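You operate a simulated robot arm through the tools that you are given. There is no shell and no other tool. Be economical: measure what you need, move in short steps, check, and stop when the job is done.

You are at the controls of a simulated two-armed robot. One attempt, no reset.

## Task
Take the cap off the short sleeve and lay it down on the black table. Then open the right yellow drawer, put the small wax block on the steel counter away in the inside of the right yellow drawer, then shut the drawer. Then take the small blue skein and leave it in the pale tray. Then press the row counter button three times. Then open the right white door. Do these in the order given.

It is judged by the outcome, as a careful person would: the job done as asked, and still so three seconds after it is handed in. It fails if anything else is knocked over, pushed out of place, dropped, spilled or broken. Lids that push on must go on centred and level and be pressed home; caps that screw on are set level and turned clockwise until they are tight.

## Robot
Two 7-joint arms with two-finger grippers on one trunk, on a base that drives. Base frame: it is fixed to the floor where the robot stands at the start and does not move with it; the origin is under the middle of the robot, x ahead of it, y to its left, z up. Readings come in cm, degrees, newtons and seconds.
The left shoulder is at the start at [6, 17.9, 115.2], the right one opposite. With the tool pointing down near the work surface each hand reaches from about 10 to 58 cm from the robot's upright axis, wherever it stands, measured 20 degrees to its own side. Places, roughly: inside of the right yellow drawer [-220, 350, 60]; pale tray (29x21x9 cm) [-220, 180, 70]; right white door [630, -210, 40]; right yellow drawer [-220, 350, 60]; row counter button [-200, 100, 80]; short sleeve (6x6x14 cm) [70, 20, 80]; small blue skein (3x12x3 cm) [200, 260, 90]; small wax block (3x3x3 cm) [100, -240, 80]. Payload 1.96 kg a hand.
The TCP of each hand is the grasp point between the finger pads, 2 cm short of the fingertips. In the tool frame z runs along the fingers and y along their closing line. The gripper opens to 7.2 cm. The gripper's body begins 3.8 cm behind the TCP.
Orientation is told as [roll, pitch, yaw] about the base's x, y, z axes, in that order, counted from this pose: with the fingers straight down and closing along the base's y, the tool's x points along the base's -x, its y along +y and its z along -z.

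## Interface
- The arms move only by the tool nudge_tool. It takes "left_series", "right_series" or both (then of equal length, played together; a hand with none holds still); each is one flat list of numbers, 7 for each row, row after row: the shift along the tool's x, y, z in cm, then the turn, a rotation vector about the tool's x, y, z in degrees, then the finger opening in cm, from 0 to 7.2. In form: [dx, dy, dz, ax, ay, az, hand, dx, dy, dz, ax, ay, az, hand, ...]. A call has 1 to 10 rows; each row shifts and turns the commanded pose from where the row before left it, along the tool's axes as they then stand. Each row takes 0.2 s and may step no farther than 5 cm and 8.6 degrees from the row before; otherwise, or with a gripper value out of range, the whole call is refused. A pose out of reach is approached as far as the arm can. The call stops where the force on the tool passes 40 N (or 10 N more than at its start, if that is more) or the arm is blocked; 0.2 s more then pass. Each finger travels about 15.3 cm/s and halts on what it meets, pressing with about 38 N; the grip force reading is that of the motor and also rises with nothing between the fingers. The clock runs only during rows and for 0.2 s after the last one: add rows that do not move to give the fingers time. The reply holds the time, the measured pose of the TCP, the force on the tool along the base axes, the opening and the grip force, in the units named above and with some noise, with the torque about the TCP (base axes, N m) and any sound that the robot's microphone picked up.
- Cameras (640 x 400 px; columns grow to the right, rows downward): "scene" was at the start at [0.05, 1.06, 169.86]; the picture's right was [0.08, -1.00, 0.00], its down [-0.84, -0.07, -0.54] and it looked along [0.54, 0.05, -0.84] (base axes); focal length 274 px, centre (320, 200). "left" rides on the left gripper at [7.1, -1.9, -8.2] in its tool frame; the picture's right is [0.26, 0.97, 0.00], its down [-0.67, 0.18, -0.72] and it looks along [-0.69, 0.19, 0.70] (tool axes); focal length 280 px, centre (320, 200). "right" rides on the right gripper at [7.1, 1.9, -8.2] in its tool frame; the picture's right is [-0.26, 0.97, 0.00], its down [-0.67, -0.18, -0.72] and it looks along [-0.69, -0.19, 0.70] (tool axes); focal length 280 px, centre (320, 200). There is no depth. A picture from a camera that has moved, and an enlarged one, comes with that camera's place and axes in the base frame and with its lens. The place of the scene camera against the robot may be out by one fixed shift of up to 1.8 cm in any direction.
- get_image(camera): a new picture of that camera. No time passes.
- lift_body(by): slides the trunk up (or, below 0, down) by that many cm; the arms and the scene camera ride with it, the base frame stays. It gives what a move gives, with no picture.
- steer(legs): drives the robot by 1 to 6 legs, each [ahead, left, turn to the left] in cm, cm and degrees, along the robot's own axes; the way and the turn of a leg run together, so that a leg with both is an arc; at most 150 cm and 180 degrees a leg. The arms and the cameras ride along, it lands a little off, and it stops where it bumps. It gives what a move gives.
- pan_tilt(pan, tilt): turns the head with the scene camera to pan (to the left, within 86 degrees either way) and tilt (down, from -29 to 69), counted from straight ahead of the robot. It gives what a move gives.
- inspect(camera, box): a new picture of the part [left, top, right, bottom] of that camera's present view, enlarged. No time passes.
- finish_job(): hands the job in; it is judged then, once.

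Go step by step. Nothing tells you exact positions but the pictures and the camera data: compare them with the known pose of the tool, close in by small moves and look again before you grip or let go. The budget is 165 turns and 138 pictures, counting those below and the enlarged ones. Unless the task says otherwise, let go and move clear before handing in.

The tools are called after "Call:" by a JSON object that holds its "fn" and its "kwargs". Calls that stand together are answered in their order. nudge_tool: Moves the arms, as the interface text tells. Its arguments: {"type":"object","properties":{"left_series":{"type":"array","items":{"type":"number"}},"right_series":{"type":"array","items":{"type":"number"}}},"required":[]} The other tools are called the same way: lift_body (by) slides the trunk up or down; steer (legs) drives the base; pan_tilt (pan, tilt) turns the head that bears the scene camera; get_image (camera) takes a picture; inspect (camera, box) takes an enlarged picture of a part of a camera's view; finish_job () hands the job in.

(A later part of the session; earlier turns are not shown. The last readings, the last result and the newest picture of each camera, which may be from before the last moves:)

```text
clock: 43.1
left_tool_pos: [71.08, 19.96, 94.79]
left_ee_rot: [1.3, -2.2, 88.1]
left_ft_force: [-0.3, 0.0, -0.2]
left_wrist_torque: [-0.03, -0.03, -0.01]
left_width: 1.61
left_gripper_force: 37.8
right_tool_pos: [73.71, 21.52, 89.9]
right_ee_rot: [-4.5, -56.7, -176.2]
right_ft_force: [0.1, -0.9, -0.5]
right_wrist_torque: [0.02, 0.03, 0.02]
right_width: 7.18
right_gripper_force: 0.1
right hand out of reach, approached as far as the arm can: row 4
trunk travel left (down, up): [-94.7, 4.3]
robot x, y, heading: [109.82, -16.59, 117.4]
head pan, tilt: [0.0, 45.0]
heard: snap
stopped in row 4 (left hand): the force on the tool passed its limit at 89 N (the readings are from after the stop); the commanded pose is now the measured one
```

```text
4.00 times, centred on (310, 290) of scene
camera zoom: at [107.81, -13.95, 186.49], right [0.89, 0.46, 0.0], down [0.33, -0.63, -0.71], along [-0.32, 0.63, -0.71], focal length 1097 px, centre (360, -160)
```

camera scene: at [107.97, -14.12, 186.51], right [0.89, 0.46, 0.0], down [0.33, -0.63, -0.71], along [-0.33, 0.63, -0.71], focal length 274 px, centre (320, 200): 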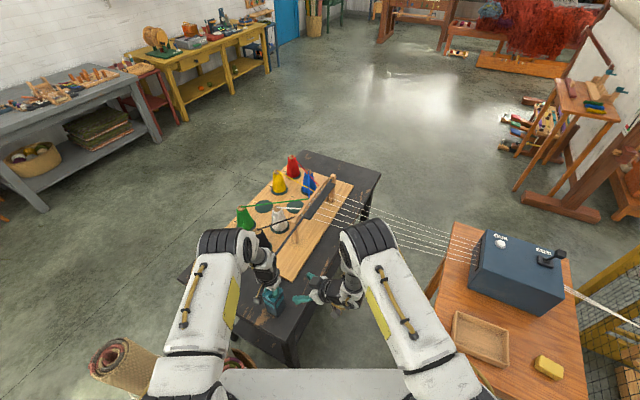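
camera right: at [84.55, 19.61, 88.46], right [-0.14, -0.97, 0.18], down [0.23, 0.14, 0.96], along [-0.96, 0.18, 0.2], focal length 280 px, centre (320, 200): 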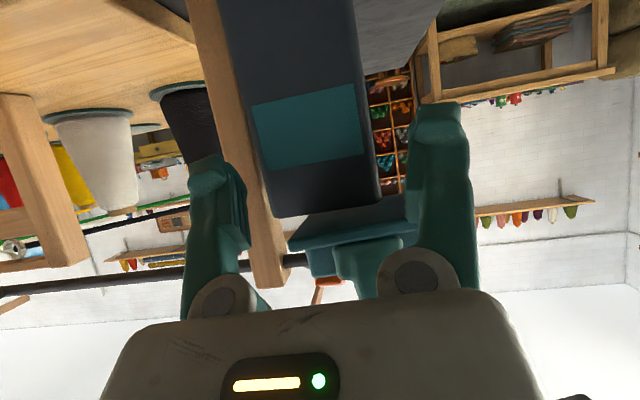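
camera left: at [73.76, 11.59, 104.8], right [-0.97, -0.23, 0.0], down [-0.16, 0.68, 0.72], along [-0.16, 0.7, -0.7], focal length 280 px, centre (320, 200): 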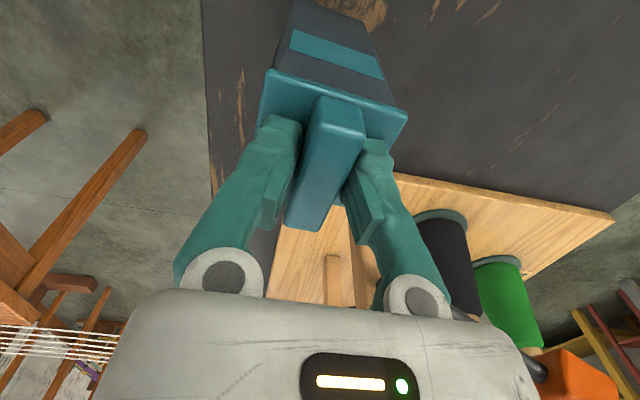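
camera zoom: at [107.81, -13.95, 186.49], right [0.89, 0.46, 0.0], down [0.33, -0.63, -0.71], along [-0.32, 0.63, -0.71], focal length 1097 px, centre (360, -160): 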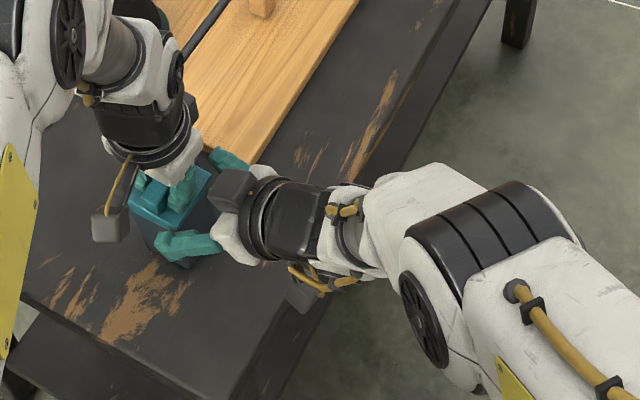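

A snap: the cap has come free of the sleeve (right hand bumped as the arm ran out of reach). The sleeve still looks upright. Lifting the cap clear first.

Call:
{"fn": "nudge_tool", "kwargs": {"left_series": [0, 0, -0.7, 0, 0, 0, 0.5, 0, 0, -1, 0, 0, 0, 0.5, 0, 0, -2, 0, 0, 0, 0.5, 0, 0, -2, 0, 0, 0, 0.5, 0, 0, 0, 0, 0, 0, 0.5]}}

Call:
{"fn": "inspect", "kwargs": {"camera": "scene", "box": [230, 240, 390, 340]}}

Call:
{"fn": "get_image", "kwargs": {"camera": "right"}}

```text
clock: 44.3
left_tool_pos: [71.17, 19.73, 100.35]
left_ee_rot: [1.5, -2.2, 88.2]
left_ft_force: [0.1, -0.3, -0.3]
left_wrist_torque: [-0.02, 0.02, -0.02]
left_width: 1.54
left_gripper_force: 38.2
right_tool_pos: [73.93, 21.34, 89.93]
right_ee_rot: [-4.7, -56.7, -176.1]
right_ft_force: [-0.3, -0.2, 0.1]
right_wrist_torque: [0.03, 0.03, 0.0]
right_width: 7.19
right_gripper_force: 0.1
trunk travel left (down, up): [-94.7, 4.3]
robot x, y, heading: [110.03, -16.6, 117.1]
head pan, tilt: [0.0, 45.0]
```

```text
4.00 times, centred on (310, 290) of scene
camera zoom: at [107.91, -14.02, 186.5], right [0.89, 0.46, 0.0], down [0.33, -0.63, -0.71], along [-0.33, 0.63, -0.71], focal length 1097 px, centre (360, -160)
```

zoom: 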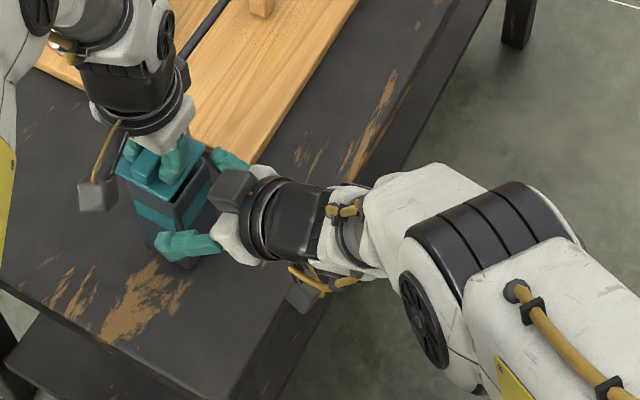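

```text
102 pictures are left
camera right: at [84.62, 19.59, 88.48], right [-0.14, -0.97, 0.18], down [0.23, 0.14, 0.96], along [-0.96, 0.18, 0.2], focal length 280 px, centre (320, 200)
```

right: 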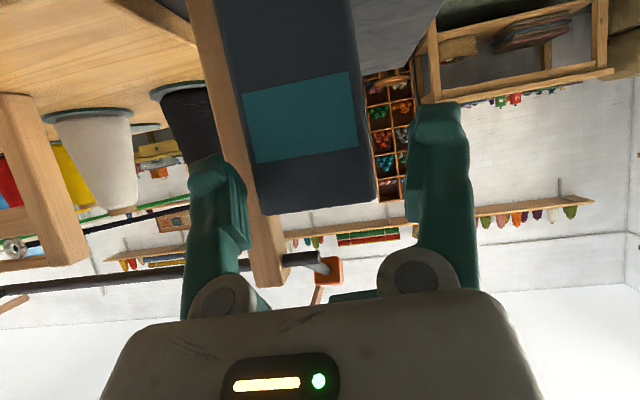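

Cap is off and in the left hand; the sleeve stands. Backing the right hand out, and moving the cap over the free strip at (62, 15).

Call:
{"fn": "nudge_tool", "kwargs": {"right_series": [0, 0, -2, 0, 0, 0, 7.2, 0, 0, -3, 0, 0, 0, 7.2, 0, 0, -4, 0, 0, 0, 7.2, 0, 0, -4, 0, 0, 0, 7.2, -2, 0, -4, 0, 0, 0, 7.2]}}

Call:
{"fn": "nudge_tool", "kwargs": {"left_series": [1.67, 3, 0, 1.5, 2.2, 0, 0.5, 1.67, 3, 0, 0, 0, 0, 0.5, 1.67, 3, 0, 0, 0, 0, 0.5, 0, 0, 4, 0, 0, 0, 0.5, 0, 0, 4, 0, 0, 0, 0.5, 0, 0, 1.5, 0, 0, 0, 0.5, 0, 0, 0, 0, 0, 0, 0.5]}}

Call:
{"fn": "get_image", "kwargs": {"camera": "left"}}

Call:
{"fn": "inspect", "kwargs": {"camera": "scene", "box": [200, 220, 360, 320]}}

```text
clock: 45.5
left_tool_pos: [71.4, 19.75, 100.43]
left_ee_rot: [1.4, -2.3, 88.2]
left_ft_force: [-0.3, 0.1, -1.0]
left_wrist_torque: [0.0, 0.0, -0.01]
left_width: 1.6
left_gripper_force: 37.7
right_tool_pos: [84.65, 23.42, 100.84]
right_ee_rot: [-3.9, -56.3, -176.8]
right_ft_force: [-0.1, -0.6, 0.0]
right_wrist_torque: [0.01, 0.0, 0.0]
right_width: 7.19
right_gripper_force: 0.1
right hand out of reach, approached as far as the arm can: row 4, 5
trunk travel left (down, up): [-94.7, 4.3]
robot x, y, heading: [109.61, -16.45, 117.5]
head pan, tilt: [0.0, 45.0]
```

```text
clock: 47.1
left_tool_pos: [62.05, 15.0, 90.8]
left_ee_rot: [-0.1, 0.1, 88.2]
left_ft_force: [0.5, -0.3, -1.2]
left_wrist_torque: [0.03, -0.03, 0.02]
left_width: 1.58
left_gripper_force: 37.5
right_tool_pos: [84.57, 23.45, 100.71]
right_ee_rot: [-3.8, -56.2, -176.7]
right_ft_force: [0.3, -0.4, -0.4]
right_wrist_torque: [0.0, 0.01, -0.01]
right_width: 7.19
right_gripper_force: 0.0
trunk travel left (down, up): [-94.7, 4.3]
robot x, y, heading: [110.05, -16.36, 117.6]
head pan, tilt: [0.0, 45.0]
```

```text
101 pictures are left
camera left: at [63.79, 8.05, 98.99], right [-0.97, -0.23, 0.0], down [-0.16, 0.68, 0.72], along [-0.16, 0.7, -0.7], focal length 280 px, centre (320, 200)
```

left: 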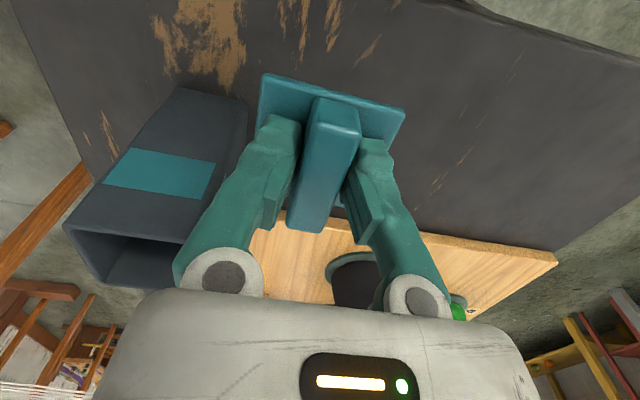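

```text
4.00 times, centred on (280, 270) of scene
camera zoom: at [107.97, -14.02, 186.5], right [0.89, 0.46, 0.0], down [0.33, -0.63, -0.71], along [-0.33, 0.63, -0.71], focal length 1097 px, centre (480, -80)
```

zoom: 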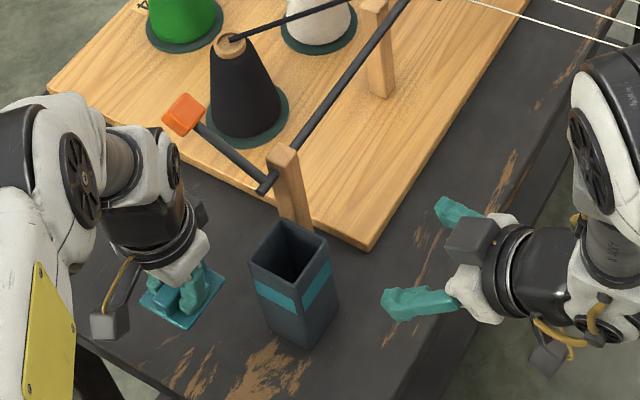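

The sleeve stands open and the cap is over the free strip. Lowering it.

Call:
{"fn": "nudge_tool", "kwargs": {"left_series": [0, 0, 2, 0, 0, 0, 0.5, 0, 0, 2, 0, 0, 0, 0.5, 0, 0, 0.7, 0, 0, 0, 0.5, 0, 0, 0.5, 0, 0, 0, 0.5, 0, 0, 0, 0, 0, 0, 0.5]}}

Call:
{"fn": "inspect", "kwargs": {"camera": "scene", "box": [200, 240, 328, 320]}}

```text
clock: 48.3
left_tool_pos: [62.09, 15.02, 85.72]
left_ee_rot: [-0.2, 0.1, 88.1]
left_ft_force: [1.2, 0.1, 0.4]
left_wrist_torque: [-0.02, -0.01, 0.0]
left_width: 1.56
left_gripper_force: 38.1
right_tool_pos: [84.61, 23.39, 100.84]
right_ee_rot: [-3.8, -56.2, -176.8]
right_ft_force: [0.8, 1.1, -0.1]
right_wrist_torque: [-0.01, 0.02, 0.03]
right_width: 7.19
right_gripper_force: 0.1
trunk travel left (down, up): [-94.7, 4.3]
robot x, y, heading: [109.9, -16.41, 117.2]
head pan, tilt: [0.0, 45.0]
```

```text
5.00 times, centred on (264, 280) of scene
camera zoom: at [107.96, -14.06, 186.5], right [0.89, 0.46, 0.0], down [0.33, -0.63, -0.71], along [-0.33, 0.63, -0.71], focal length 1371 px, centre (600, -200)
```

zoom: 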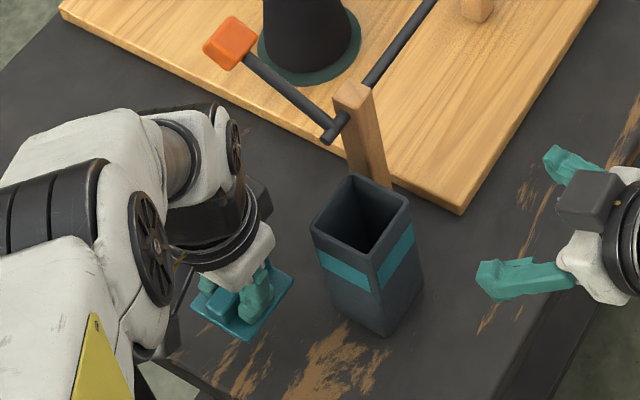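

Still in the air. Lowering in small steps until contact.

Call:
{"fn": "nudge_tool", "kwargs": {"left_series": [0, 0, 0.5, 0, 0, 0, 0.5, 0, 0, 0.4, 0, 0, 0, 0.5, 0, 0, 0.4, 0, 0, 0, 0.5, 0, 0, 0, 0, 0, 0, 0.5]}}

```text
clock: 49.3
left_tool_pos: [61.98, 15.07, 84.58]
left_ee_rot: [0.0, -0.1, 88.0]
left_ft_force: [-0.2, -0.4, -0.6]
left_wrist_torque: [-0.03, -0.01, -0.02]
left_width: 1.54
left_gripper_force: 38.0
right_tool_pos: [84.59, 23.4, 100.79]
right_ee_rot: [-3.8, -56.1, -176.7]
right_ft_force: [-0.4, 0.6, -0.8]
right_wrist_torque: [0.01, -0.01, 0.0]
right_width: 7.2
right_gripper_force: 0.0
trunk travel left (down, up): [-94.7, 4.3]
robot x, y, heading: [109.7, -16.73, 117.5]
head pan, tilt: [0.0, 45.0]
```

Call:
{"fn": "nudge_tool", "kwargs": {"left_series": [0, 0, 0.4, 0, 0, 0, 0.5, 0, 0, 0.3, 0, 0, 0, 0.5, 0, 0, 0.3, 0, 0, 0, 0.5, 0, 0, 0, 0, 0, 0, 0.5]}}

Call:
{"fn": "get_image", "kwargs": {"camera": "left"}}

```text
clock: 50.5
left_tool_pos: [57.71, 19.68, 89.43]
left_ee_rot: [4.8, -4.9, 87.9]
left_ft_force: [-0.4, -0.4, -0.6]
left_wrist_torque: [0.01, 0.02, 0.01]
left_width: 1.53
left_gripper_force: 37.6
right_tool_pos: [84.57, 23.38, 100.73]
right_ee_rot: [-3.8, -56.1, -176.6]
right_ft_force: [0.5, 0.7, 0.2]
right_wrist_torque: [0.02, -0.02, 0.04]
right_width: 7.23
right_gripper_force: 0.0
trunk travel left (down, up): [-94.7, 4.3]
robot x, y, heading: [109.86, -16.5, 117.3]
head pan, tilt: [0.0, 45.0]
stopped in row 4 (left hand): the arm was blocked; the commanded pose is now the measured one
```

```text
98 pictures are left
camera left: at [60.03, 12.03, 96.84], right [-0.97, -0.23, 0.06], down [-0.1, 0.61, 0.78], along [-0.22, 0.76, -0.62], focal length 280 px, centre (320, 200)
```

left: 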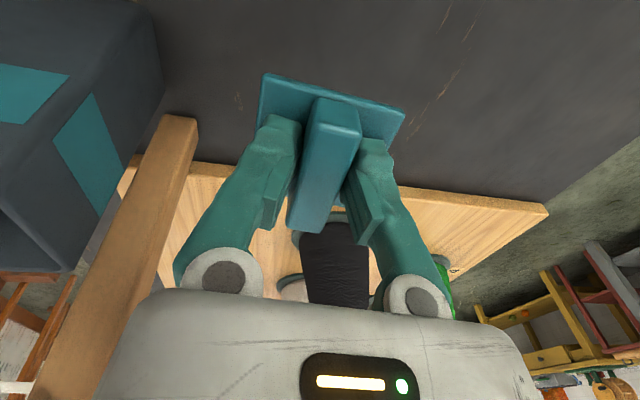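

The arm got blocked and shifted up and aside; checking what happened.

Call:
{"fn": "get_image", "kwargs": {"camera": "scene"}}

Call:
{"fn": "inspect", "kwargs": {"camera": "scene", "box": [120, 220, 340, 360]}}

```text
97 pictures are left
camera scene: at [107.96, -14.05, 186.5], right [0.89, 0.46, 0.0], down [0.33, -0.63, -0.71], along [-0.33, 0.63, -0.71], focal length 274 px, centre (320, 200)
```

scene: 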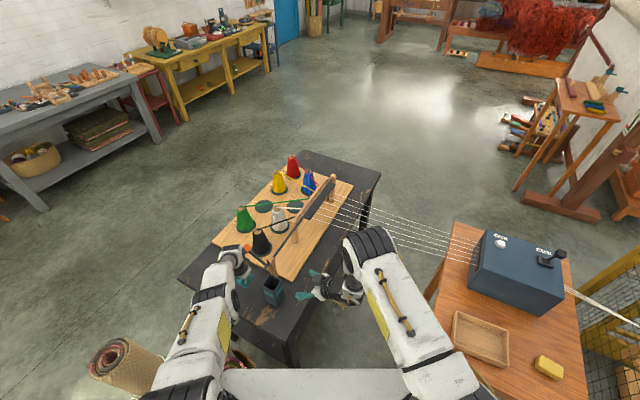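

```text
2.86 times, centred on (230, 290) of scene
camera zoom: at [107.96, -14.05, 186.5], right [0.89, 0.46, 0.0], down [0.33, -0.63, -0.71], along [-0.33, 0.63, -0.71], focal length 783 px, centre (577, -57)
```

zoom: 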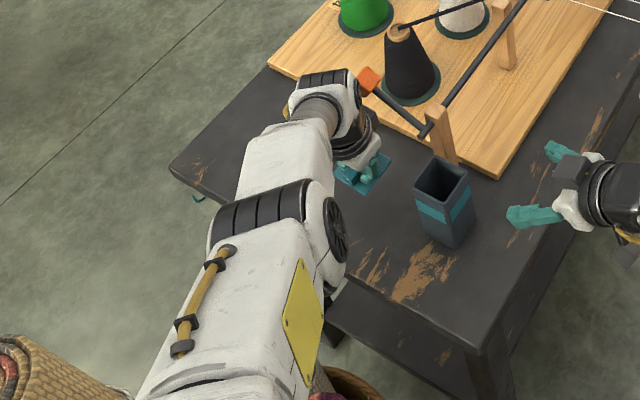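

The arm's elbow has dropped and it's stretched. I'll raise the hand, level it, and bring it back, then lower the trunk for better geometry.

Call:
{"fn": "nudge_tool", "kwargs": {"left_series": [0, 0, -3, 0, 0, 0, 0.5, 0, 0, -4, 2.4, 2.45, 0, 0.5, 0, 0, -4, 2.4, 2.45, 0, 0.5, 2, -2, -2, 0, 0, 0, 0.5, 2, -2, 0, 0, 0, 0, 0.5, 0, 0, 0, 0, 0, 0, 0.5]}}

Call:
{"fn": "get_image", "kwargs": {"camera": "scene"}}

```text
clock: 51.9
left_tool_pos: [62.48, 14.66, 102.35]
left_ee_rot: [-0.1, 0.2, 88.3]
left_ft_force: [0.3, 0.6, 0.5]
left_wrist_torque: [-0.01, 0.0, 0.04]
left_width: 1.57
left_gripper_force: 38.7
right_tool_pos: [84.59, 23.42, 100.79]
right_ee_rot: [-3.8, -56.1, -176.6]
right_ft_force: [-0.5, 0.4, -0.2]
right_wrist_torque: [0.01, -0.01, -0.01]
right_width: 7.2
right_gripper_force: 0.1
trunk travel left (down, up): [-94.7, 4.3]
robot x, y, heading: [110.22, -16.62, 117.3]
head pan, tilt: [0.0, 45.0]
```

```text
95 pictures are left
camera scene: at [107.88, -14.0, 186.5], right [0.89, 0.46, 0.0], down [0.33, -0.63, -0.71], along [-0.32, 0.63, -0.71], focal length 274 px, centre (320, 200)
```

scene: 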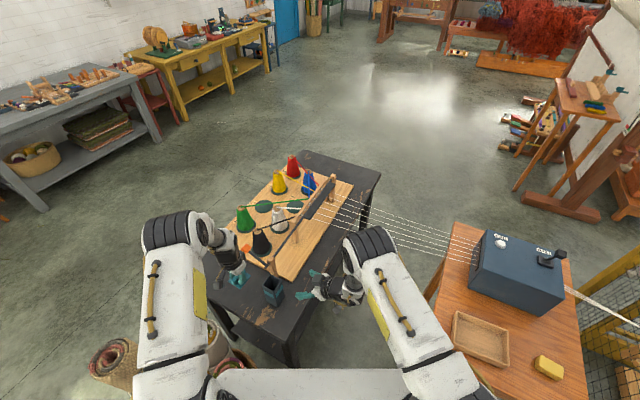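

Configuration recovered. Raise the right hand clear, then lower the trunk (both hands ride down).

Call:
{"fn": "nudge_tool", "kwargs": {"right_series": [-2.4, 0, -3.6, 0, 0, 0, 7.2, -2.4, 0, -3.6, 0, 0, 0, 7.2, -2.4, 0, -3.6, 0, 0, 0, 7.2, -2.4, 0, -3.6, 0, 0, 0, 7.2, -2.4, 0, -3.6, 0, 0, 0, 7.2]}}

Call:
{"fn": "lift_body", "kwargs": {"by": -14}}

Call:
{"fn": "get_image", "kwargs": {"camera": "scene"}}

```text
clock: 53.1
left_tool_pos: [62.48, 14.54, 102.38]
left_ee_rot: [-0.1, 0.1, 88.1]
left_ft_force: [-0.3, -0.5, -0.4]
left_wrist_torque: [0.0, 0.0, -0.01]
left_width: 1.55
left_gripper_force: 37.9
right_tool_pos: [92.79, 23.3, 120.9]
right_ee_rot: [-3.8, -56.3, -176.7]
right_ft_force: [-0.4, -0.1, 0.9]
right_wrist_torque: [0.02, -0.02, 0.01]
right_width: 7.22
right_gripper_force: 0.0
right hand out of reach, approached as far as the arm can: row 1
trunk travel left (down, up): [-94.7, 4.3]
robot x, y, heading: [109.8, -16.54, 117.4]
head pan, tilt: [0.0, 45.0]
```

```text
clock: 54.8
left_tool_pos: [62.46, 14.6, 88.36]
left_ee_rot: [0.0, 0.2, 88.1]
left_ft_force: [-0.1, -0.4, -0.1]
left_wrist_torque: [-0.01, 0.03, -0.01]
left_width: 1.58
left_gripper_force: 38.3
right_tool_pos: [92.61, 23.33, 106.82]
right_ee_rot: [-3.9, -56.2, -176.7]
right_ft_force: [-1.1, -0.7, 0.1]
right_wrist_torque: [-0.02, 0.01, -0.01]
right_width: 7.2
right_gripper_force: 0.0
trunk travel left (down, up): [-80.7, 18.3]
robot x, y, heading: [109.91, -16.16, 117.5]
head pan, tilt: [0.0, 45.0]
```

```text
94 pictures are left
camera scene: at [107.99, -14.09, 172.51], right [0.89, 0.46, 0.0], down [0.33, -0.63, -0.71], along [-0.33, 0.63, -0.71], focal length 274 px, centre (320, 200)
```

scene: 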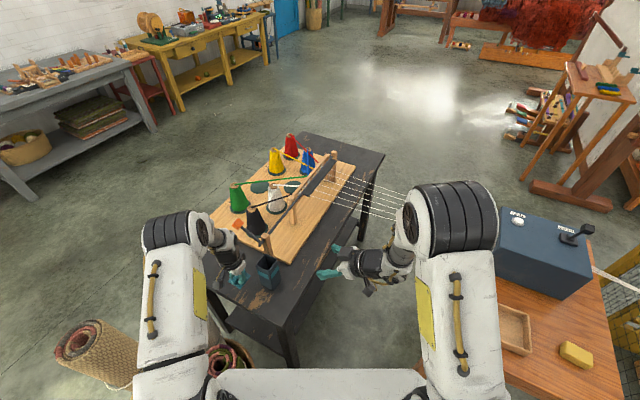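

Lowering the cap with small steps now.

Call:
{"fn": "nudge_tool", "kwargs": {"left_series": [0, 0, 2, 0, 0, 0, 0.5, 0, 0, 2, 0, 0, 0, 0.5, 0, 0, 0.3, 0, 0, 0, 0.5, 0, 0, 0.3, 0, 0, 0, 0.5, 0, 0, 0, 0, 0, 0, 0.5]}}

```text
clock: 56.0
left_tool_pos: [62.44, 14.46, 83.65]
left_ee_rot: [-0.1, 0.1, 88.3]
left_ft_force: [-0.3, 0.0, 0.4]
left_wrist_torque: [-0.01, 0.02, -0.02]
left_width: 1.56
left_gripper_force: 38.0
right_tool_pos: [92.51, 23.29, 106.9]
right_ee_rot: [-3.9, -56.1, -176.6]
right_ft_force: [0.9, 0.1, 0.0]
right_wrist_torque: [-0.01, 0.01, 0.03]
right_width: 7.19
right_gripper_force: 0.1
trunk travel left (down, up): [-80.7, 18.3]
robot x, y, heading: [110.01, -16.34, 117.5]
head pan, tilt: [0.0, 45.0]
```

Call:
{"fn": "inspect", "kwargs": {"camera": "scene", "box": [200, 230, 296, 290]}}

Call:
{"fn": "nudge_tool", "kwargs": {"left_series": [0, 0, 0.3, 0, 0, 0, 0.5, 0, 0, 0.3, 0, 0, 0, 0.5, 0, 0, 0, 0, 0, 0, 0.5]}}

```text
6.67 times, centred on (248, 260) of scene
camera zoom: at [107.97, -14.08, 172.5], right [0.89, 0.46, 0.0], down [0.33, -0.63, -0.71], along [-0.33, 0.63, -0.71], focal length 1828 px, centre (800, -200)
```

zoom: 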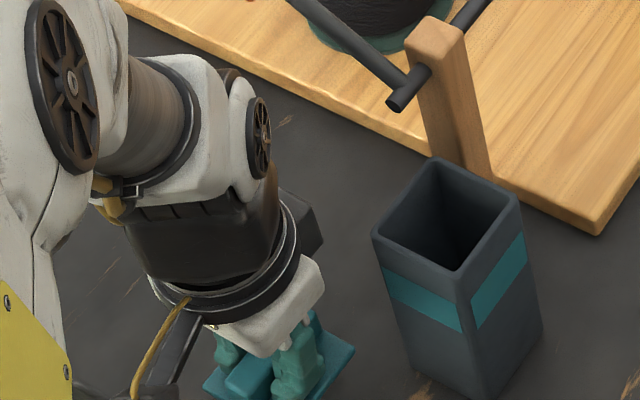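

```text
clock: 56.8
left_tool_pos: [62.4, 14.52, 83.18]
left_ee_rot: [-0.2, 0.0, 88.2]
left_ft_force: [0.0, -0.1, -0.3]
left_wrist_torque: [-0.01, -0.01, 0.03]
left_width: 1.57
left_gripper_force: 38.2
right_tool_pos: [92.64, 23.26, 106.71]
right_ee_rot: [-3.8, -56.2, -176.6]
right_ft_force: [-0.3, -0.7, 0.2]
right_wrist_torque: [-0.01, 0.01, -0.01]
right_width: 7.21
right_gripper_force: 0.2
trunk travel left (down, up): [-80.7, 18.3]
robot x, y, heading: [109.85, -16.55, 117.4]
head pan, tilt: [0.0, 45.0]
```

Call:
{"fn": "nudge_tool", "kwargs": {"left_series": [0, 0, 0.3, 0, 0, 0, 0.5, 0, 0, 0.2, 0, 0, 0, 0.5, 0, 0, 0, 0, 0, 0, 0.5]}}

```text
clock: 57.6
left_tool_pos: [62.54, 14.54, 82.79]
left_ee_rot: [-0.1, 0.0, 88.2]
left_ft_force: [-0.3, 0.9, 0.3]
left_wrist_torque: [-0.03, 0.0, -0.02]
left_width: 1.56
left_gripper_force: 37.7
right_tool_pos: [92.62, 23.21, 106.78]
right_ee_rot: [-3.9, -56.2, -176.7]
right_ft_force: [0.2, -0.8, -0.2]
right_wrist_torque: [0.0, 0.01, 0.02]
right_width: 7.2
right_gripper_force: 0.1
trunk travel left (down, up): [-80.7, 18.3]
robot x, y, heading: [109.98, -16.76, 117.4]
head pan, tilt: [0.0, 45.0]
```

Call:
{"fn": "nudge_tool", "kwargs": {"left_series": [0, 0, 0.3, 0, 0, 0, 0.5, 0, 0, 0.2, 0, 0, 0, 0.5, 0, 0, 0, 0, 0, 0, 0.5]}}

Call:
{"fn": "get_image", "kwargs": {"camera": "left"}}

```text
clock: 58.4
left_tool_pos: [62.48, 14.55, 82.17]
left_ee_rot: [-0.1, 0.1, 88.2]
left_ft_force: [0.9, -1.3, 0.1]
left_wrist_torque: [0.03, 0.01, 0.01]
left_width: 1.54
left_gripper_force: 38.1
right_tool_pos: [92.7, 23.26, 106.87]
right_ee_rot: [-3.8, -56.1, -176.7]
right_ft_force: [-0.1, -0.1, 0.6]
right_wrist_torque: [-0.01, -0.01, 0.01]
right_width: 7.19
right_gripper_force: 0.0
trunk travel left (down, up): [-80.7, 18.3]
robot x, y, heading: [110.03, -16.7, 117.2]
head pan, tilt: [0.0, 45.0]
```

```text
92 pictures are left
camera left: at [64.15, 7.61, 90.4], right [-0.97, -0.23, 0.0], down [-0.16, 0.68, 0.71], along [-0.16, 0.69, -0.7], focal length 280 px, centre (320, 200)
```

left: 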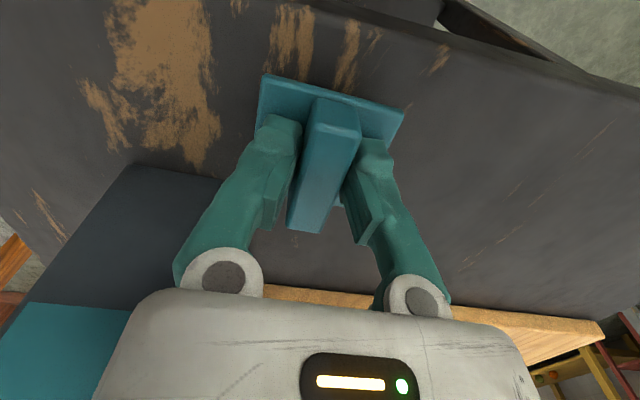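

Call:
{"fn": "nudge_tool", "kwargs": {"left_series": [0, 0, 0.3, 0, 0, 0, 0.5, 0, 0, 0.3, 0, 0, 0, 0.5, 0, 0, 0.3, 0, 0, 0, 0.5, 0, 0, 0, 0, 0, 0, 0.5]}}

```text
clock: 59.4
left_tool_pos: [62.43, 14.68, 81.35]
left_ee_rot: [-0.2, 0.1, 88.2]
left_ft_force: [1.4, 0.3, -0.5]
left_wrist_torque: [0.02, 0.02, -0.01]
left_width: 1.55
left_gripper_force: 38.1
right_tool_pos: [92.61, 23.3, 106.86]
right_ee_rot: [-3.8, -56.2, -176.6]
right_ft_force: [-0.4, -0.6, 0.2]
right_wrist_torque: [-0.01, 0.01, -0.02]
right_width: 7.19
right_gripper_force: 0.0
trunk travel left (down, up): [-80.7, 18.3]
robot x, y, heading: [110.31, -16.51, 117.6]
head pan, tilt: [0.0, 45.0]
```

Call:
{"fn": "nudge_tool", "kwargs": {"left_series": [0, 0, 0.3, 0, 0, 0, 0.5, 0, 0, 0.3, 0, 0, 0, 0.5, 0, 0, 0.3, 0, 0, 0, 0.5, 0, 0, 0.3, 0, 0, 0, 0.5, 0, 0, 0, 0, 0, 0, 0.5]}}

Call:
{"fn": "inspect", "kwargs": {"camera": "scene", "box": [200, 240, 296, 300]}}

```text
clock: 60.6
left_tool_pos: [62.56, 14.64, 80.54]
left_ee_rot: [0.3, -0.2, 88.2]
left_ft_force: [5.0, -4.9, 25.3]
left_wrist_torque: [-0.6, -0.1, 0.03]
left_width: 1.54
left_gripper_force: 38.5
right_tool_pos: [92.75, 23.07, 106.93]
right_ee_rot: [-4.0, -56.4, -176.5]
right_ft_force: [1.1, -0.1, 0.3]
right_wrist_torque: [0.0, 0.01, 0.01]
right_width: 7.17
right_gripper_force: 0.0
trunk travel left (down, up): [-80.7, 18.3]
robot x, y, heading: [109.54, -16.61, 117.3]
head pan, tilt: [0.0, 45.0]
stopped in row 5 (left hand): the force on the tool passed its limit at 44 N (the readings are from after the stop); the commanded pose is now the measured one
```

```text
6.67 times, centred on (248, 270) of scene
camera zoom: at [108.43, -14.41, 172.5], right [0.89, 0.46, 0.0], down [0.32, -0.63, -0.71], along [-0.33, 0.63, -0.7], focal length 1828 px, centre (800, -267)
```

zoom: 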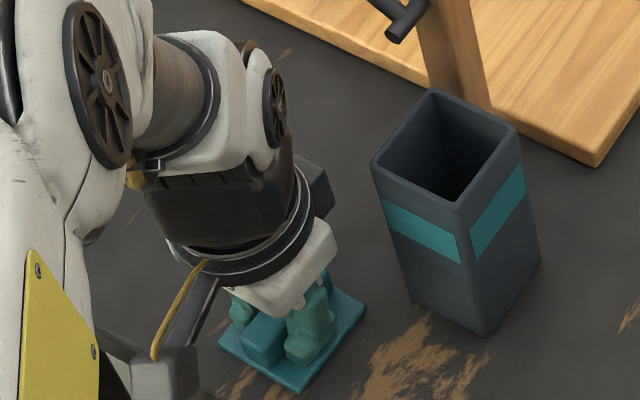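

Contact at z 80.5 — cap is on the table. Relieve slightly, release, and lift.

Call:
{"fn": "nudge_tool", "kwargs": {"left_series": [0, 0, -0.1, 0, 0, 0, 0.5, 0, 0, 0, 0, 0, 0, 2.5, 0, 0, 0, 0, 0, 0, 4.5, 0, 0, 0, 0, 0, 0, 4.5, 0, 0, -2, 0, 0, 0, 4.5, 0, 0, -4, 0, 0, 0, 4.5, 0, 0, -4, 0, 0, 0, 4.5, 0, 0, -4, 0, 0, 0, 4.5]}}

Call:
{"fn": "inspect", "kwargs": {"camera": "scene", "box": [200, 200, 360, 300]}}

```text
clock: 62.4
left_tool_pos: [61.99, 14.61, 94.59]
left_ee_rot: [0.1, -0.1, 88.2]
left_ft_force: [0.3, 0.7, 0.4]
left_wrist_torque: [0.02, 0.04, -0.03]
left_width: 4.51
left_gripper_force: 0.1
right_tool_pos: [92.53, 23.26, 106.85]
right_ee_rot: [-3.9, -56.4, -176.5]
right_ft_force: [0.1, 0.0, 0.5]
right_wrist_torque: [-0.01, 0.04, -0.02]
right_width: 7.19
right_gripper_force: 0.0
trunk travel left (down, up): [-80.7, 18.3]
robot x, y, heading: [109.78, -16.5, 117.4]
head pan, tilt: [0.0, 45.0]
```

```text
4.00 times, centred on (280, 250) of scene
camera zoom: at [108.06, -14.17, 172.49], right [0.89, 0.46, 0.0], down [0.33, -0.63, -0.71], along [-0.33, 0.63, -0.71], focal length 1097 px, centre (480, 0)
```

zoom: 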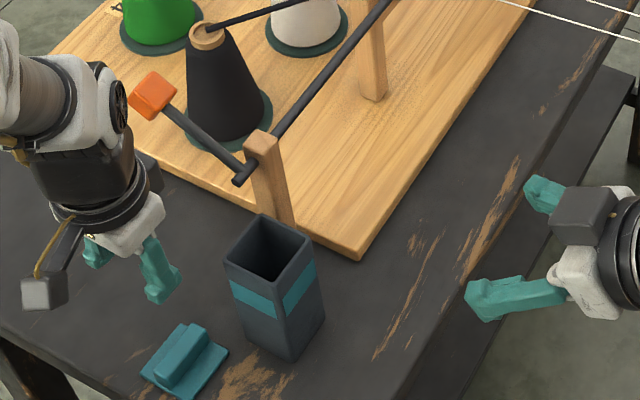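

Cap lies flat, sleeve stands. Now stow the arms (fingers down, higher) before driving to the steel counter for the wax block.

Call:
{"fn": "nudge_tool", "kwargs": {"left_series": [0, 0, -4, 0, 0, 0, 7.2, 0, 0, -4, 0, 0, 0, 7.2, 0, 0, -4, 0, 0, 0, 7.2, 0, 0, -4, 0, 0, 0, 7.2, 3, 0, -3, 0, 0, -5, 7.2, 3, 0, 0, 0, 0, -8, 7.2, 3, 0, 0, 0, 0, -8, 7.2, 0, 0, 0, 0, 0, -8, 7.2], "right_series": [0, 0, -2, 0, 8, 0, 7.2, 0, 0, -2, 0, 8, 0, 7.2, 0, 0, -2, 0, 8, 0, 7.2, 0, 0, 0, 0, 8, 0, 7.2, 0, 0, 0, 0, 8, 0, 7.2, 0, 0, 0, 0, 8, 0, 7.2, 0, 0, 0, 0, 8, 0, 7.2, 0, 0, 0, 0, 0, 8, 7.2]}}

Call:
{"fn": "nudge_tool", "kwargs": {"right_series": [0, 0, 0, 0, 0, 7.9, 7.2, 0, 0, 0, 0, 0, 7.9, 7.2, 0, 0, 0, 0, 0, 7.9, 7.2, 0, 0, 0, 0, 0, 7.9, 7.2, 0, 0, 0, 0, 0, 7.9, 7.2, 0, 0, 0, 0, 0, 7.9, 7.2, 0, 0, 0, 0, 0, 7.9, 7.2]}}

Call:
{"fn": "lift_body", "kwargs": {"by": 10}}

```text
clock: 64.2
left_tool_pos: [62.9, 5.76, 113.25]
left_ee_rot: [0.1, -0.1, 117.3]
left_ft_force: [-0.7, 1.2, -0.1]
left_wrist_torque: [-0.04, -0.03, -0.02]
left_width: 7.18
left_gripper_force: 0.1
right_tool_pos: [97.14, 23.2, 110.84]
right_ee_rot: [-2.1, -0.6, 172.1]
right_ft_force: [-0.8, 0.0, 0.3]
right_wrist_torque: [-0.01, 0.01, 0.01]
right_width: 7.22
right_gripper_force: 0.0
trunk travel left (down, up): [-80.7, 18.3]
robot x, y, heading: [109.78, -16.33, 117.2]
head pan, tilt: [0.0, 45.0]
```

```text
clock: 65.8
left_tool_pos: [62.76, 5.75, 113.31]
left_ee_rot: [0.1, -0.1, 117.2]
left_ft_force: [-0.1, -0.2, 0.3]
left_wrist_torque: [0.03, 0.03, -0.01]
left_width: 7.22
left_gripper_force: 0.2
right_tool_pos: [97.05, 23.04, 110.9]
right_ee_rot: [-0.8, -2.0, 116.7]
right_ft_force: [-0.4, -0.2, 0.1]
right_wrist_torque: [0.0, 0.02, 0.02]
right_width: 7.21
right_gripper_force: 0.1
trunk travel left (down, up): [-80.7, 18.3]
robot x, y, heading: [110.24, -16.51, 117.4]
head pan, tilt: [0.0, 45.0]
```

```text
clock: 67.2
left_tool_pos: [62.85, 5.74, 123.2]
left_ee_rot: [0.1, -0.2, 117.1]
left_ft_force: [-0.8, 0.0, -0.6]
left_wrist_torque: [0.02, 0.0, -0.02]
left_width: 7.2
left_gripper_force: 0.1
right_tool_pos: [97.08, 23.02, 120.88]
right_ee_rot: [-0.7, -2.1, 116.8]
right_ft_force: [0.1, -0.1, 0.2]
right_wrist_torque: [0.04, 0.0, 0.0]
right_width: 7.18
right_gripper_force: 0.1
trunk travel left (down, up): [-90.7, 8.3]
robot x, y, heading: [109.74, -16.52, 117.3]
head pan, tilt: [0.0, 45.0]
```

Backing away and turning to face the steel counter.

Call:
{"fn": "steer", "kwargs": {"legs": [[-57, 29.5, 0], [0, 0, 152.7], [45, 0, 0]]}}

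Call:
{"fn": "pan_tilt", "kwargs": {"pan": 0, "tilt": 40}}

Call:
{"fn": "get_image", "kwargs": {"camera": "scene"}}

```text
clock: 79.3
left_tool_pos: [137.35, -169.86, 123.3]
left_ee_rot: [0.1, -0.2, -93.7]
left_ft_force: [-0.8, 0.4, 0.4]
left_wrist_torque: [0.0, 0.01, 0.02]
left_width: 7.2
left_gripper_force: 0.1
right_tool_pos: [99.06, -167.19, 120.95]
right_ee_rot: [-0.7, -2.1, -94.1]
right_ft_force: [0.8, -0.8, 0.1]
right_wrist_torque: [-0.04, 0.01, 0.0]
right_width: 7.2
right_gripper_force: 0.0
trunk travel left (down, up): [-90.7, 8.3]
robot x, y, heading: [108.58, -126.92, -93.3]
head pan, tilt: [0.0, 45.0]
```

```text
clock: 79.9
left_tool_pos: [137.25, -169.94, 123.29]
left_ee_rot: [0.0, -0.1, -93.6]
left_ft_force: [0.7, -0.1, 0.1]
left_wrist_torque: [0.02, 0.01, -0.03]
left_width: 7.19
left_gripper_force: 0.1
right_tool_pos: [99.0, -167.25, 120.87]
right_ee_rot: [-0.8, -2.0, -94.0]
right_ft_force: [0.0, -0.8, 0.3]
right_wrist_torque: [-0.04, 0.0, 0.0]
right_width: 7.2
right_gripper_force: 0.1
trunk travel left (down, up): [-90.7, 8.3]
robot x, y, heading: [108.01, -127.03, -93.4]
head pan, tilt: [0.0, 40.0]
```

```text
89 pictures are left
camera scene: at [107.32, -128.84, 183.22], right [-1.0, 0.06, 0.0], down [0.04, 0.64, -0.77], along [-0.05, -0.76, -0.64], focal length 274 px, centre (320, 200)
```

scene: 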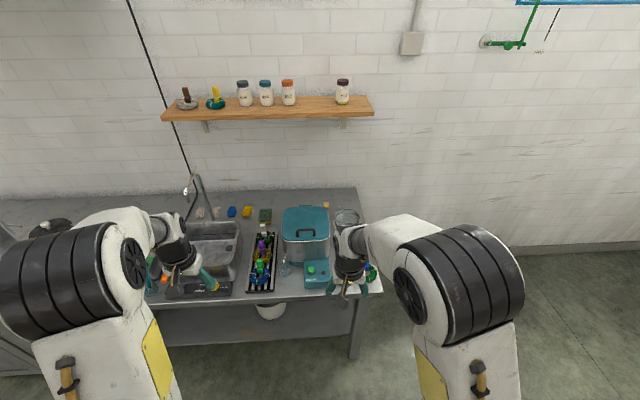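

Call:
{"fn": "inspect", "kwargs": {"camera": "scene", "box": [180, 170, 400, 308]}}

```text
2.90 times, centred on (290, 239) of scene
camera zoom: at [107.32, -128.84, 183.22], right [-1.0, 0.06, 0.0], down [0.04, 0.64, -0.77], along [-0.05, -0.76, -0.64], focal length 795 px, centre (407, 87)
```

zoom: 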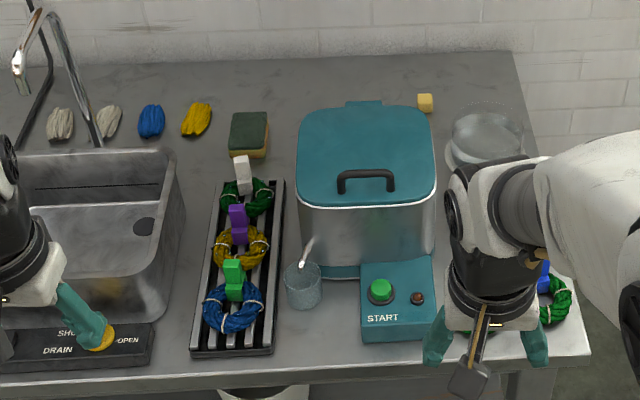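

The wax block is the small yellow cube at the back behind the pot, about (96, −243). It's too deep to reach from the front, so I go to the counter's right end.

Call:
{"fn": "steer", "kwargs": {"legs": [[0, -68, 0], [0, 0, 45], [44, -40, 0]]}}

Call:
{"fn": "get_image", "kwargs": {"camera": "scene"}}

Call:
{"fn": "pan_tilt", "kwargs": {"pan": 0, "tilt": 60}}

Call:
{"fn": "get_image", "kwargs": {"camera": "scene"}}

```text
clock: 88.7
left_tool_pos: [92.51, -191.99, 123.23]
left_ee_rot: [0.0, -0.2, -48.6]
left_ft_force: [0.8, 0.3, -0.2]
left_wrist_torque: [0.02, 0.01, 0.0]
left_width: 7.21
left_gripper_force: 0.1
right_tool_pos: [63.71, -217.35, 120.94]
right_ee_rot: [-0.7, -2.1, -48.9]
right_ft_force: [0.0, 0.3, 0.3]
right_wrist_torque: [-0.06, 0.01, 0.0]
right_width: 7.2
right_gripper_force: 0.0
trunk travel left (down, up): [-90.7, 8.3]
robot x, y, heading: [41.52, -182.42, -48.5]
head pan, tilt: [0.0, 40.0]
```

```text
87 pictures are left
camera scene: at [42.28, -183.48, 183.23], right [-0.75, -0.66, 0.0], down [-0.43, 0.48, -0.77], along [0.51, -0.57, -0.64], focal length 274 px, centre (320, 200)
```

scene: 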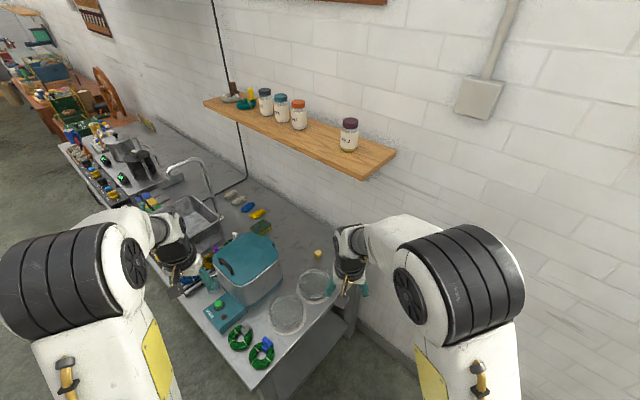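

```text
clock: 89.5
left_tool_pos: [92.65, -192.13, 123.28]
left_ee_rot: [0.1, -0.1, -48.6]
left_ft_force: [0.0, 0.1, 0.1]
left_wrist_torque: [0.0, 0.0, 0.03]
left_width: 7.19
left_gripper_force: 0.0
right_tool_pos: [63.69, -217.29, 120.76]
right_ee_rot: [-0.7, -2.0, -48.9]
right_ft_force: [-0.1, 0.6, 0.7]
right_wrist_torque: [0.0, -0.01, -0.03]
right_width: 7.2
right_gripper_force: 0.0
trunk travel left (down, up): [-90.7, 8.3]
robot x, y, heading: [41.17, -182.36, -48.5]
head pan, tilt: [0.0, 60.0]
```

```text
86 pictures are left
camera scene: at [41.07, -182.32, 180.56], right [-0.75, -0.66, 0.0], down [-0.58, 0.65, -0.5], along [0.33, -0.37, -0.87], focal length 274 px, centre (320, 200)
```

scene: 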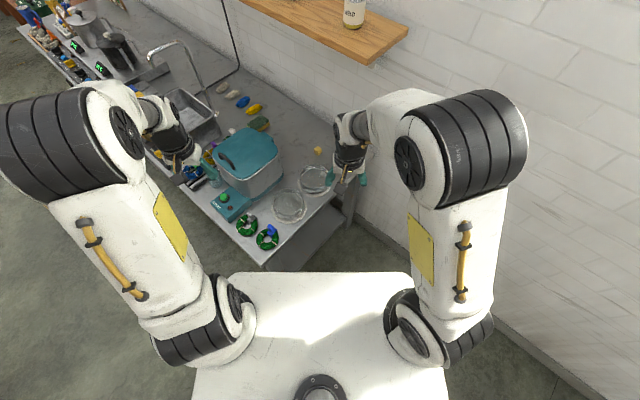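

Block triangulates to (96.5, −243.5, ~82). I'll stand facing +x at about (43, −210), using the right hand; lower the trunk later for reach.

Call:
{"fn": "steer", "kwargs": {"legs": [[-8, -9, 0], [0, 0, 48.5], [0, -28, 0], [12, 0, 0]]}}

Call:
{"fn": "pan_tilt", "kwargs": {"pan": -25, "tilt": 50}}

Call:
{"fn": "get_image", "kwargs": {"camera": "scene"}}

```text
clock: 95.4
left_tool_pos: [82.11, -178.34, 123.25]
left_ee_rot: [0.1, -0.2, 0.3]
left_ft_force: [0.4, 0.4, -0.3]
left_wrist_torque: [0.03, -0.05, 0.03]
left_width: 7.23
left_gripper_force: 0.0
right_tool_pos: [82.1, -216.79, 120.89]
right_ee_rot: [-0.5, -2.1, 0.2]
right_ft_force: [0.0, 0.7, 0.6]
right_wrist_torque: [0.01, 0.01, -0.05]
right_width: 7.2
right_gripper_force: 0.0
trunk travel left (down, up): [-90.7, 8.3]
robot x, y, heading: [41.11, -210.15, 0.6]
head pan, tilt: [0.0, 60.0]
```

```text
clock: 96.2
left_tool_pos: [82.24, -178.25, 123.23]
left_ee_rot: [0.0, -0.1, 0.4]
left_ft_force: [-0.5, 0.2, -0.1]
left_wrist_torque: [-0.03, -0.01, -0.01]
left_width: 7.22
left_gripper_force: 0.0
right_tool_pos: [82.42, -216.62, 120.86]
right_ee_rot: [-0.7, -2.0, 0.2]
right_ft_force: [0.7, 0.8, 0.0]
right_wrist_torque: [0.0, 0.05, 0.02]
right_width: 7.2
right_gripper_force: 0.0
trunk travel left (down, up): [-90.7, 8.3]
robot x, y, heading: [41.05, -210.4, 0.6]
head pan, tilt: [-25.0, 50.0]
```

```text
85 pictures are left
camera scene: at [41.42, -213.06, 181.81], right [-0.41, -0.91, 0.0], down [-0.7, 0.32, -0.64], along [0.59, -0.26, -0.77], focal length 274 px, centre (320, 200)
```

scene: 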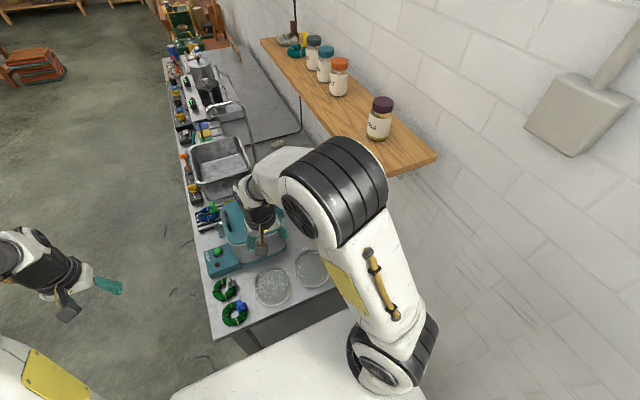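

Right arm clears the shelf (front edge y≈−256). Moving the right hand above the block.

Call:
{"fn": "nudge_tool", "kwargs": {"right_series": [-2, -3.9, 0, -0.6, 2, 0, 7.2, -2, -3.9, 0, 0, 0, 0, 7.2, -2, -3.9, 0, 0, 0, 0, 7.2, -2, -3.9, 0, 0, 0, 0, 7.2, -2, -3.9, 0, 0, 0, 0, 7.2, -2, -3.9, 0, 0, 0, 0, 7.2, -2, -3.4, 0, 0, 0, 0, 7.2, 0, 0, 0, 0, 0, 0, 7.2]}}

Call:
{"fn": "get_image", "kwargs": {"camera": "right"}}

Call:
{"fn": "get_image", "kwargs": {"camera": "scene"}}

```text
clock: 98.0
left_tool_pos: [82.19, -177.79, 123.11]
left_ee_rot: [0.0, -0.2, 0.5]
left_ft_force: [-0.3, -0.4, -0.3]
left_wrist_torque: [-0.01, 0.03, 0.03]
left_width: 7.21
left_gripper_force: 0.1
right_tool_pos: [93.91, -238.6, 121.1]
right_ee_rot: [-0.2, -0.5, 0.2]
right_ft_force: [0.0, -0.3, -0.5]
right_wrist_torque: [-0.03, 0.0, 0.01]
right_width: 7.2
right_gripper_force: 0.1
right hand out of reach, approached as far as the arm can: row 6, 7
trunk travel left (down, up): [-90.7, 8.3]
robot x, y, heading: [41.38, -210.57, 0.5]
head pan, tilt: [-25.0, 50.0]
```

```text
84 pictures are left
camera right: at [86.78, -236.62, 129.28], right [0.26, 0.97, 0.0], down [0.67, -0.18, 0.72], along [0.7, -0.19, -0.69], focal length 280 px, centre (320, 200)
```

right: 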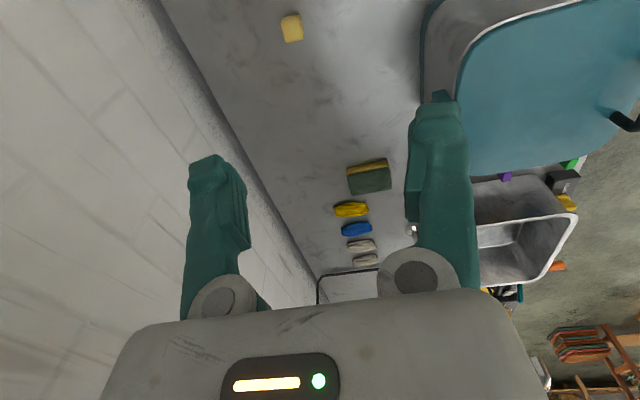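

```text
83 pictures are left
camera scene: at [41.32, -212.49, 181.82], right [-0.41, -0.91, 0.0], down [-0.7, 0.31, -0.64], along [0.59, -0.27, -0.77], focal length 274 px, centre (320, 200)
```

scene: 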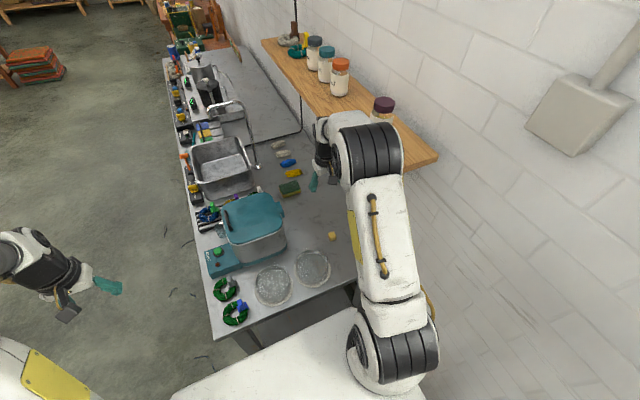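

Block refined to (97.7, −244). Descending and adjusting.

Call:
{"fn": "nudge_tool", "kwargs": {"right_series": [0, 0, 4, 0, 0, 0, 7.2, 0, 0, 4, 0, 0, 0, 7.2, 0, 0, 4, 0, 0, 0, 7.2, 0, 0, 4, 0, 0, 0, 7.2, 0, 0, 4, 0, 0, 0, 7.2, 0, 0, 0, 0, 0, 0, 7.2]}}

Call:
{"fn": "get_image", "kwargs": {"camera": "right"}}

Call:
{"fn": "get_image", "kwargs": {"camera": "scene"}}

```text
clock: 99.5
left_tool_pos: [82.04, -178.35, 123.25]
left_ee_rot: [0.2, -0.1, 0.5]
left_ft_force: [0.2, 0.5, 0.8]
left_wrist_torque: [-0.01, -0.03, 0.03]
left_width: 7.2
left_gripper_force: 0.1
right_tool_pos: [93.83, -239.03, 101.0]
right_ee_rot: [-0.1, 0.0, 0.2]
right_ft_force: [-0.1, -0.5, 0.9]
right_wrist_torque: [0.0, 0.0, 0.05]
right_width: 7.19
right_gripper_force: 0.0
trunk travel left (down, up): [-90.7, 8.3]
robot x, y, heading: [41.18, -210.63, 0.5]
head pan, tilt: [-25.0, 50.0]
```

```text
82 pictures are left
camera right: at [86.86, -237.0, 109.19], right [0.26, 0.97, 0.0], down [0.67, -0.18, 0.72], along [0.69, -0.19, -0.7], focal length 280 px, centre (320, 200)
```

right: 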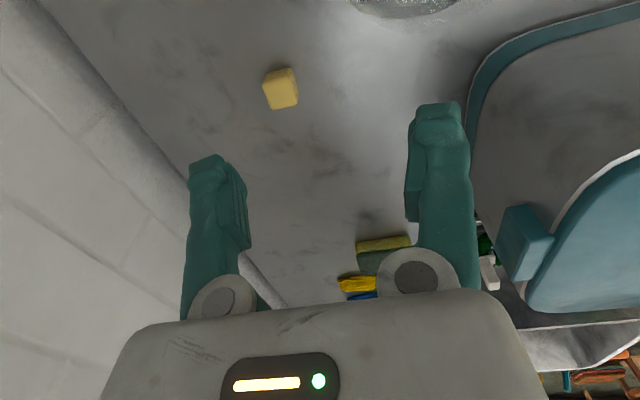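

```text
81 pictures are left
camera scene: at [41.29, -213.16, 181.81], right [-0.41, -0.91, 0.0], down [-0.7, 0.32, -0.64], along [0.59, -0.27, -0.77], focal length 274 px, centre (320, 200)
```

scene: 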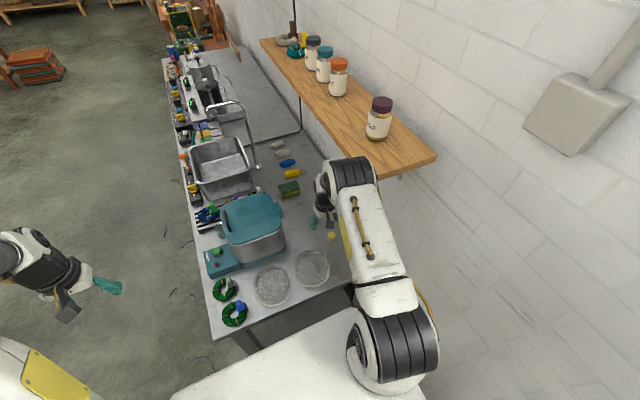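

Block centre: (98.1, −244.5, 80.4), nearly axis-aligned. Shift over it, then lower the trunk.

Call:
{"fn": "nudge_tool", "kwargs": {"right_series": [-2.15, -2.75, 0, 0, 0, -4, 7.2, -2.15, -2.75, 0, 0, 0, 0, 7.2, 0, 0, 0, 0, 0, 0, 7.2]}}

Call:
{"fn": "lift_body", "kwargs": {"by": -12}}

Call:
{"fn": "get_image", "kwargs": {"camera": "right"}}

```text
clock: 100.2
left_tool_pos: [81.92, -177.35, 123.01]
left_ee_rot: [-0.4, -0.3, 0.4]
left_ft_force: [-0.5, -0.2, -0.1]
left_wrist_torque: [0.01, 0.02, -0.03]
left_width: 7.21
left_gripper_force: 0.0
right_tool_pos: [98.3, -243.43, 101.43]
right_ee_rot: [-0.5, -0.1, 4.3]
right_ft_force: [-0.2, 1.0, -0.4]
right_wrist_torque: [0.0, -0.01, 0.03]
right_width: 7.19
right_gripper_force: 0.0
trunk travel left (down, up): [-90.7, 8.3]
robot x, y, heading: [41.33, -210.36, 0.5]
head pan, tilt: [-25.0, 50.0]
```

```text
clock: 101.8
left_tool_pos: [82.19, -178.12, 111.19]
left_ee_rot: [0.1, -0.1, 0.4]
left_ft_force: [-0.4, 0.7, 0.3]
left_wrist_torque: [0.0, -0.03, -0.02]
left_width: 7.2
left_gripper_force: 0.0
right_tool_pos: [98.41, -244.29, 88.92]
right_ee_rot: [-0.1, 0.0, 4.1]
right_ft_force: [-0.1, 0.5, -0.5]
right_wrist_torque: [0.0, -0.02, -0.01]
right_width: 7.21
right_gripper_force: 0.0
trunk travel left (down, up): [-78.7, 20.3]
robot x, y, heading: [40.91, -210.24, 0.9]
head pan, tilt: [-25.0, 50.0]
```

```text
80 pictures are left
camera right: at [91.24, -242.75, 97.19], right [0.19, 0.98, 0.0], down [0.69, -0.13, 0.72], along [0.7, -0.14, -0.7], focal length 280 px, centre (320, 200)
```

right: 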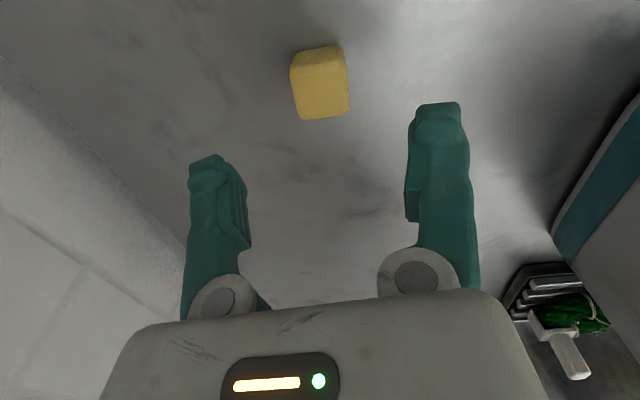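

Aligned. Descend to z≈81.5 and grip.

Call:
{"fn": "nudge_tool", "kwargs": {"right_series": [0.2, 0, 4, 0, 0, 0, 7.2, 0, 0, 3.3, 0, 0, 0, 7.2, 0, 0, 0, 0, 0, 0, 7.2, 0, 0, 0, 0, 0, 0, 4, 0, 0, 0, 0, 0, 0, 2, 0, 0, 0, 0, 0, 0, 2, 0, 0, 0, 0, 0, 0, 2]}}

Call:
{"fn": "get_image", "kwargs": {"camera": "right"}}

```text
clock: 103.3
left_tool_pos: [82.1, -178.14, 111.35]
left_ee_rot: [0.0, -0.2, 0.3]
left_ft_force: [-0.6, 0.0, -0.2]
left_wrist_torque: [-0.02, 0.01, 0.0]
left_width: 7.19
left_gripper_force: 0.1
right_tool_pos: [98.36, -244.28, 82.02]
right_ee_rot: [-0.1, -0.2, 4.1]
right_ft_force: [3.4, 7.1, 17.8]
right_wrist_torque: [0.41, -0.02, -0.03]
right_width: 2.8
right_gripper_force: 37.6
trunk travel left (down, up): [-78.7, 20.3]
robot x, y, heading: [41.05, -210.47, 0.7]
head pan, tilt: [-25.0, 50.0]
```

```text
79 pictures are left
camera right: at [91.03, -242.78, 90.11], right [0.19, 0.98, 0.0], down [0.68, -0.13, 0.72], along [0.7, -0.14, -0.7], focal length 280 px, centre (320, 200)
```

right: 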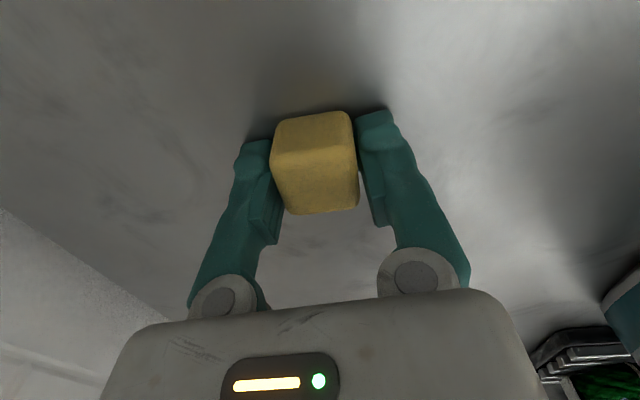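

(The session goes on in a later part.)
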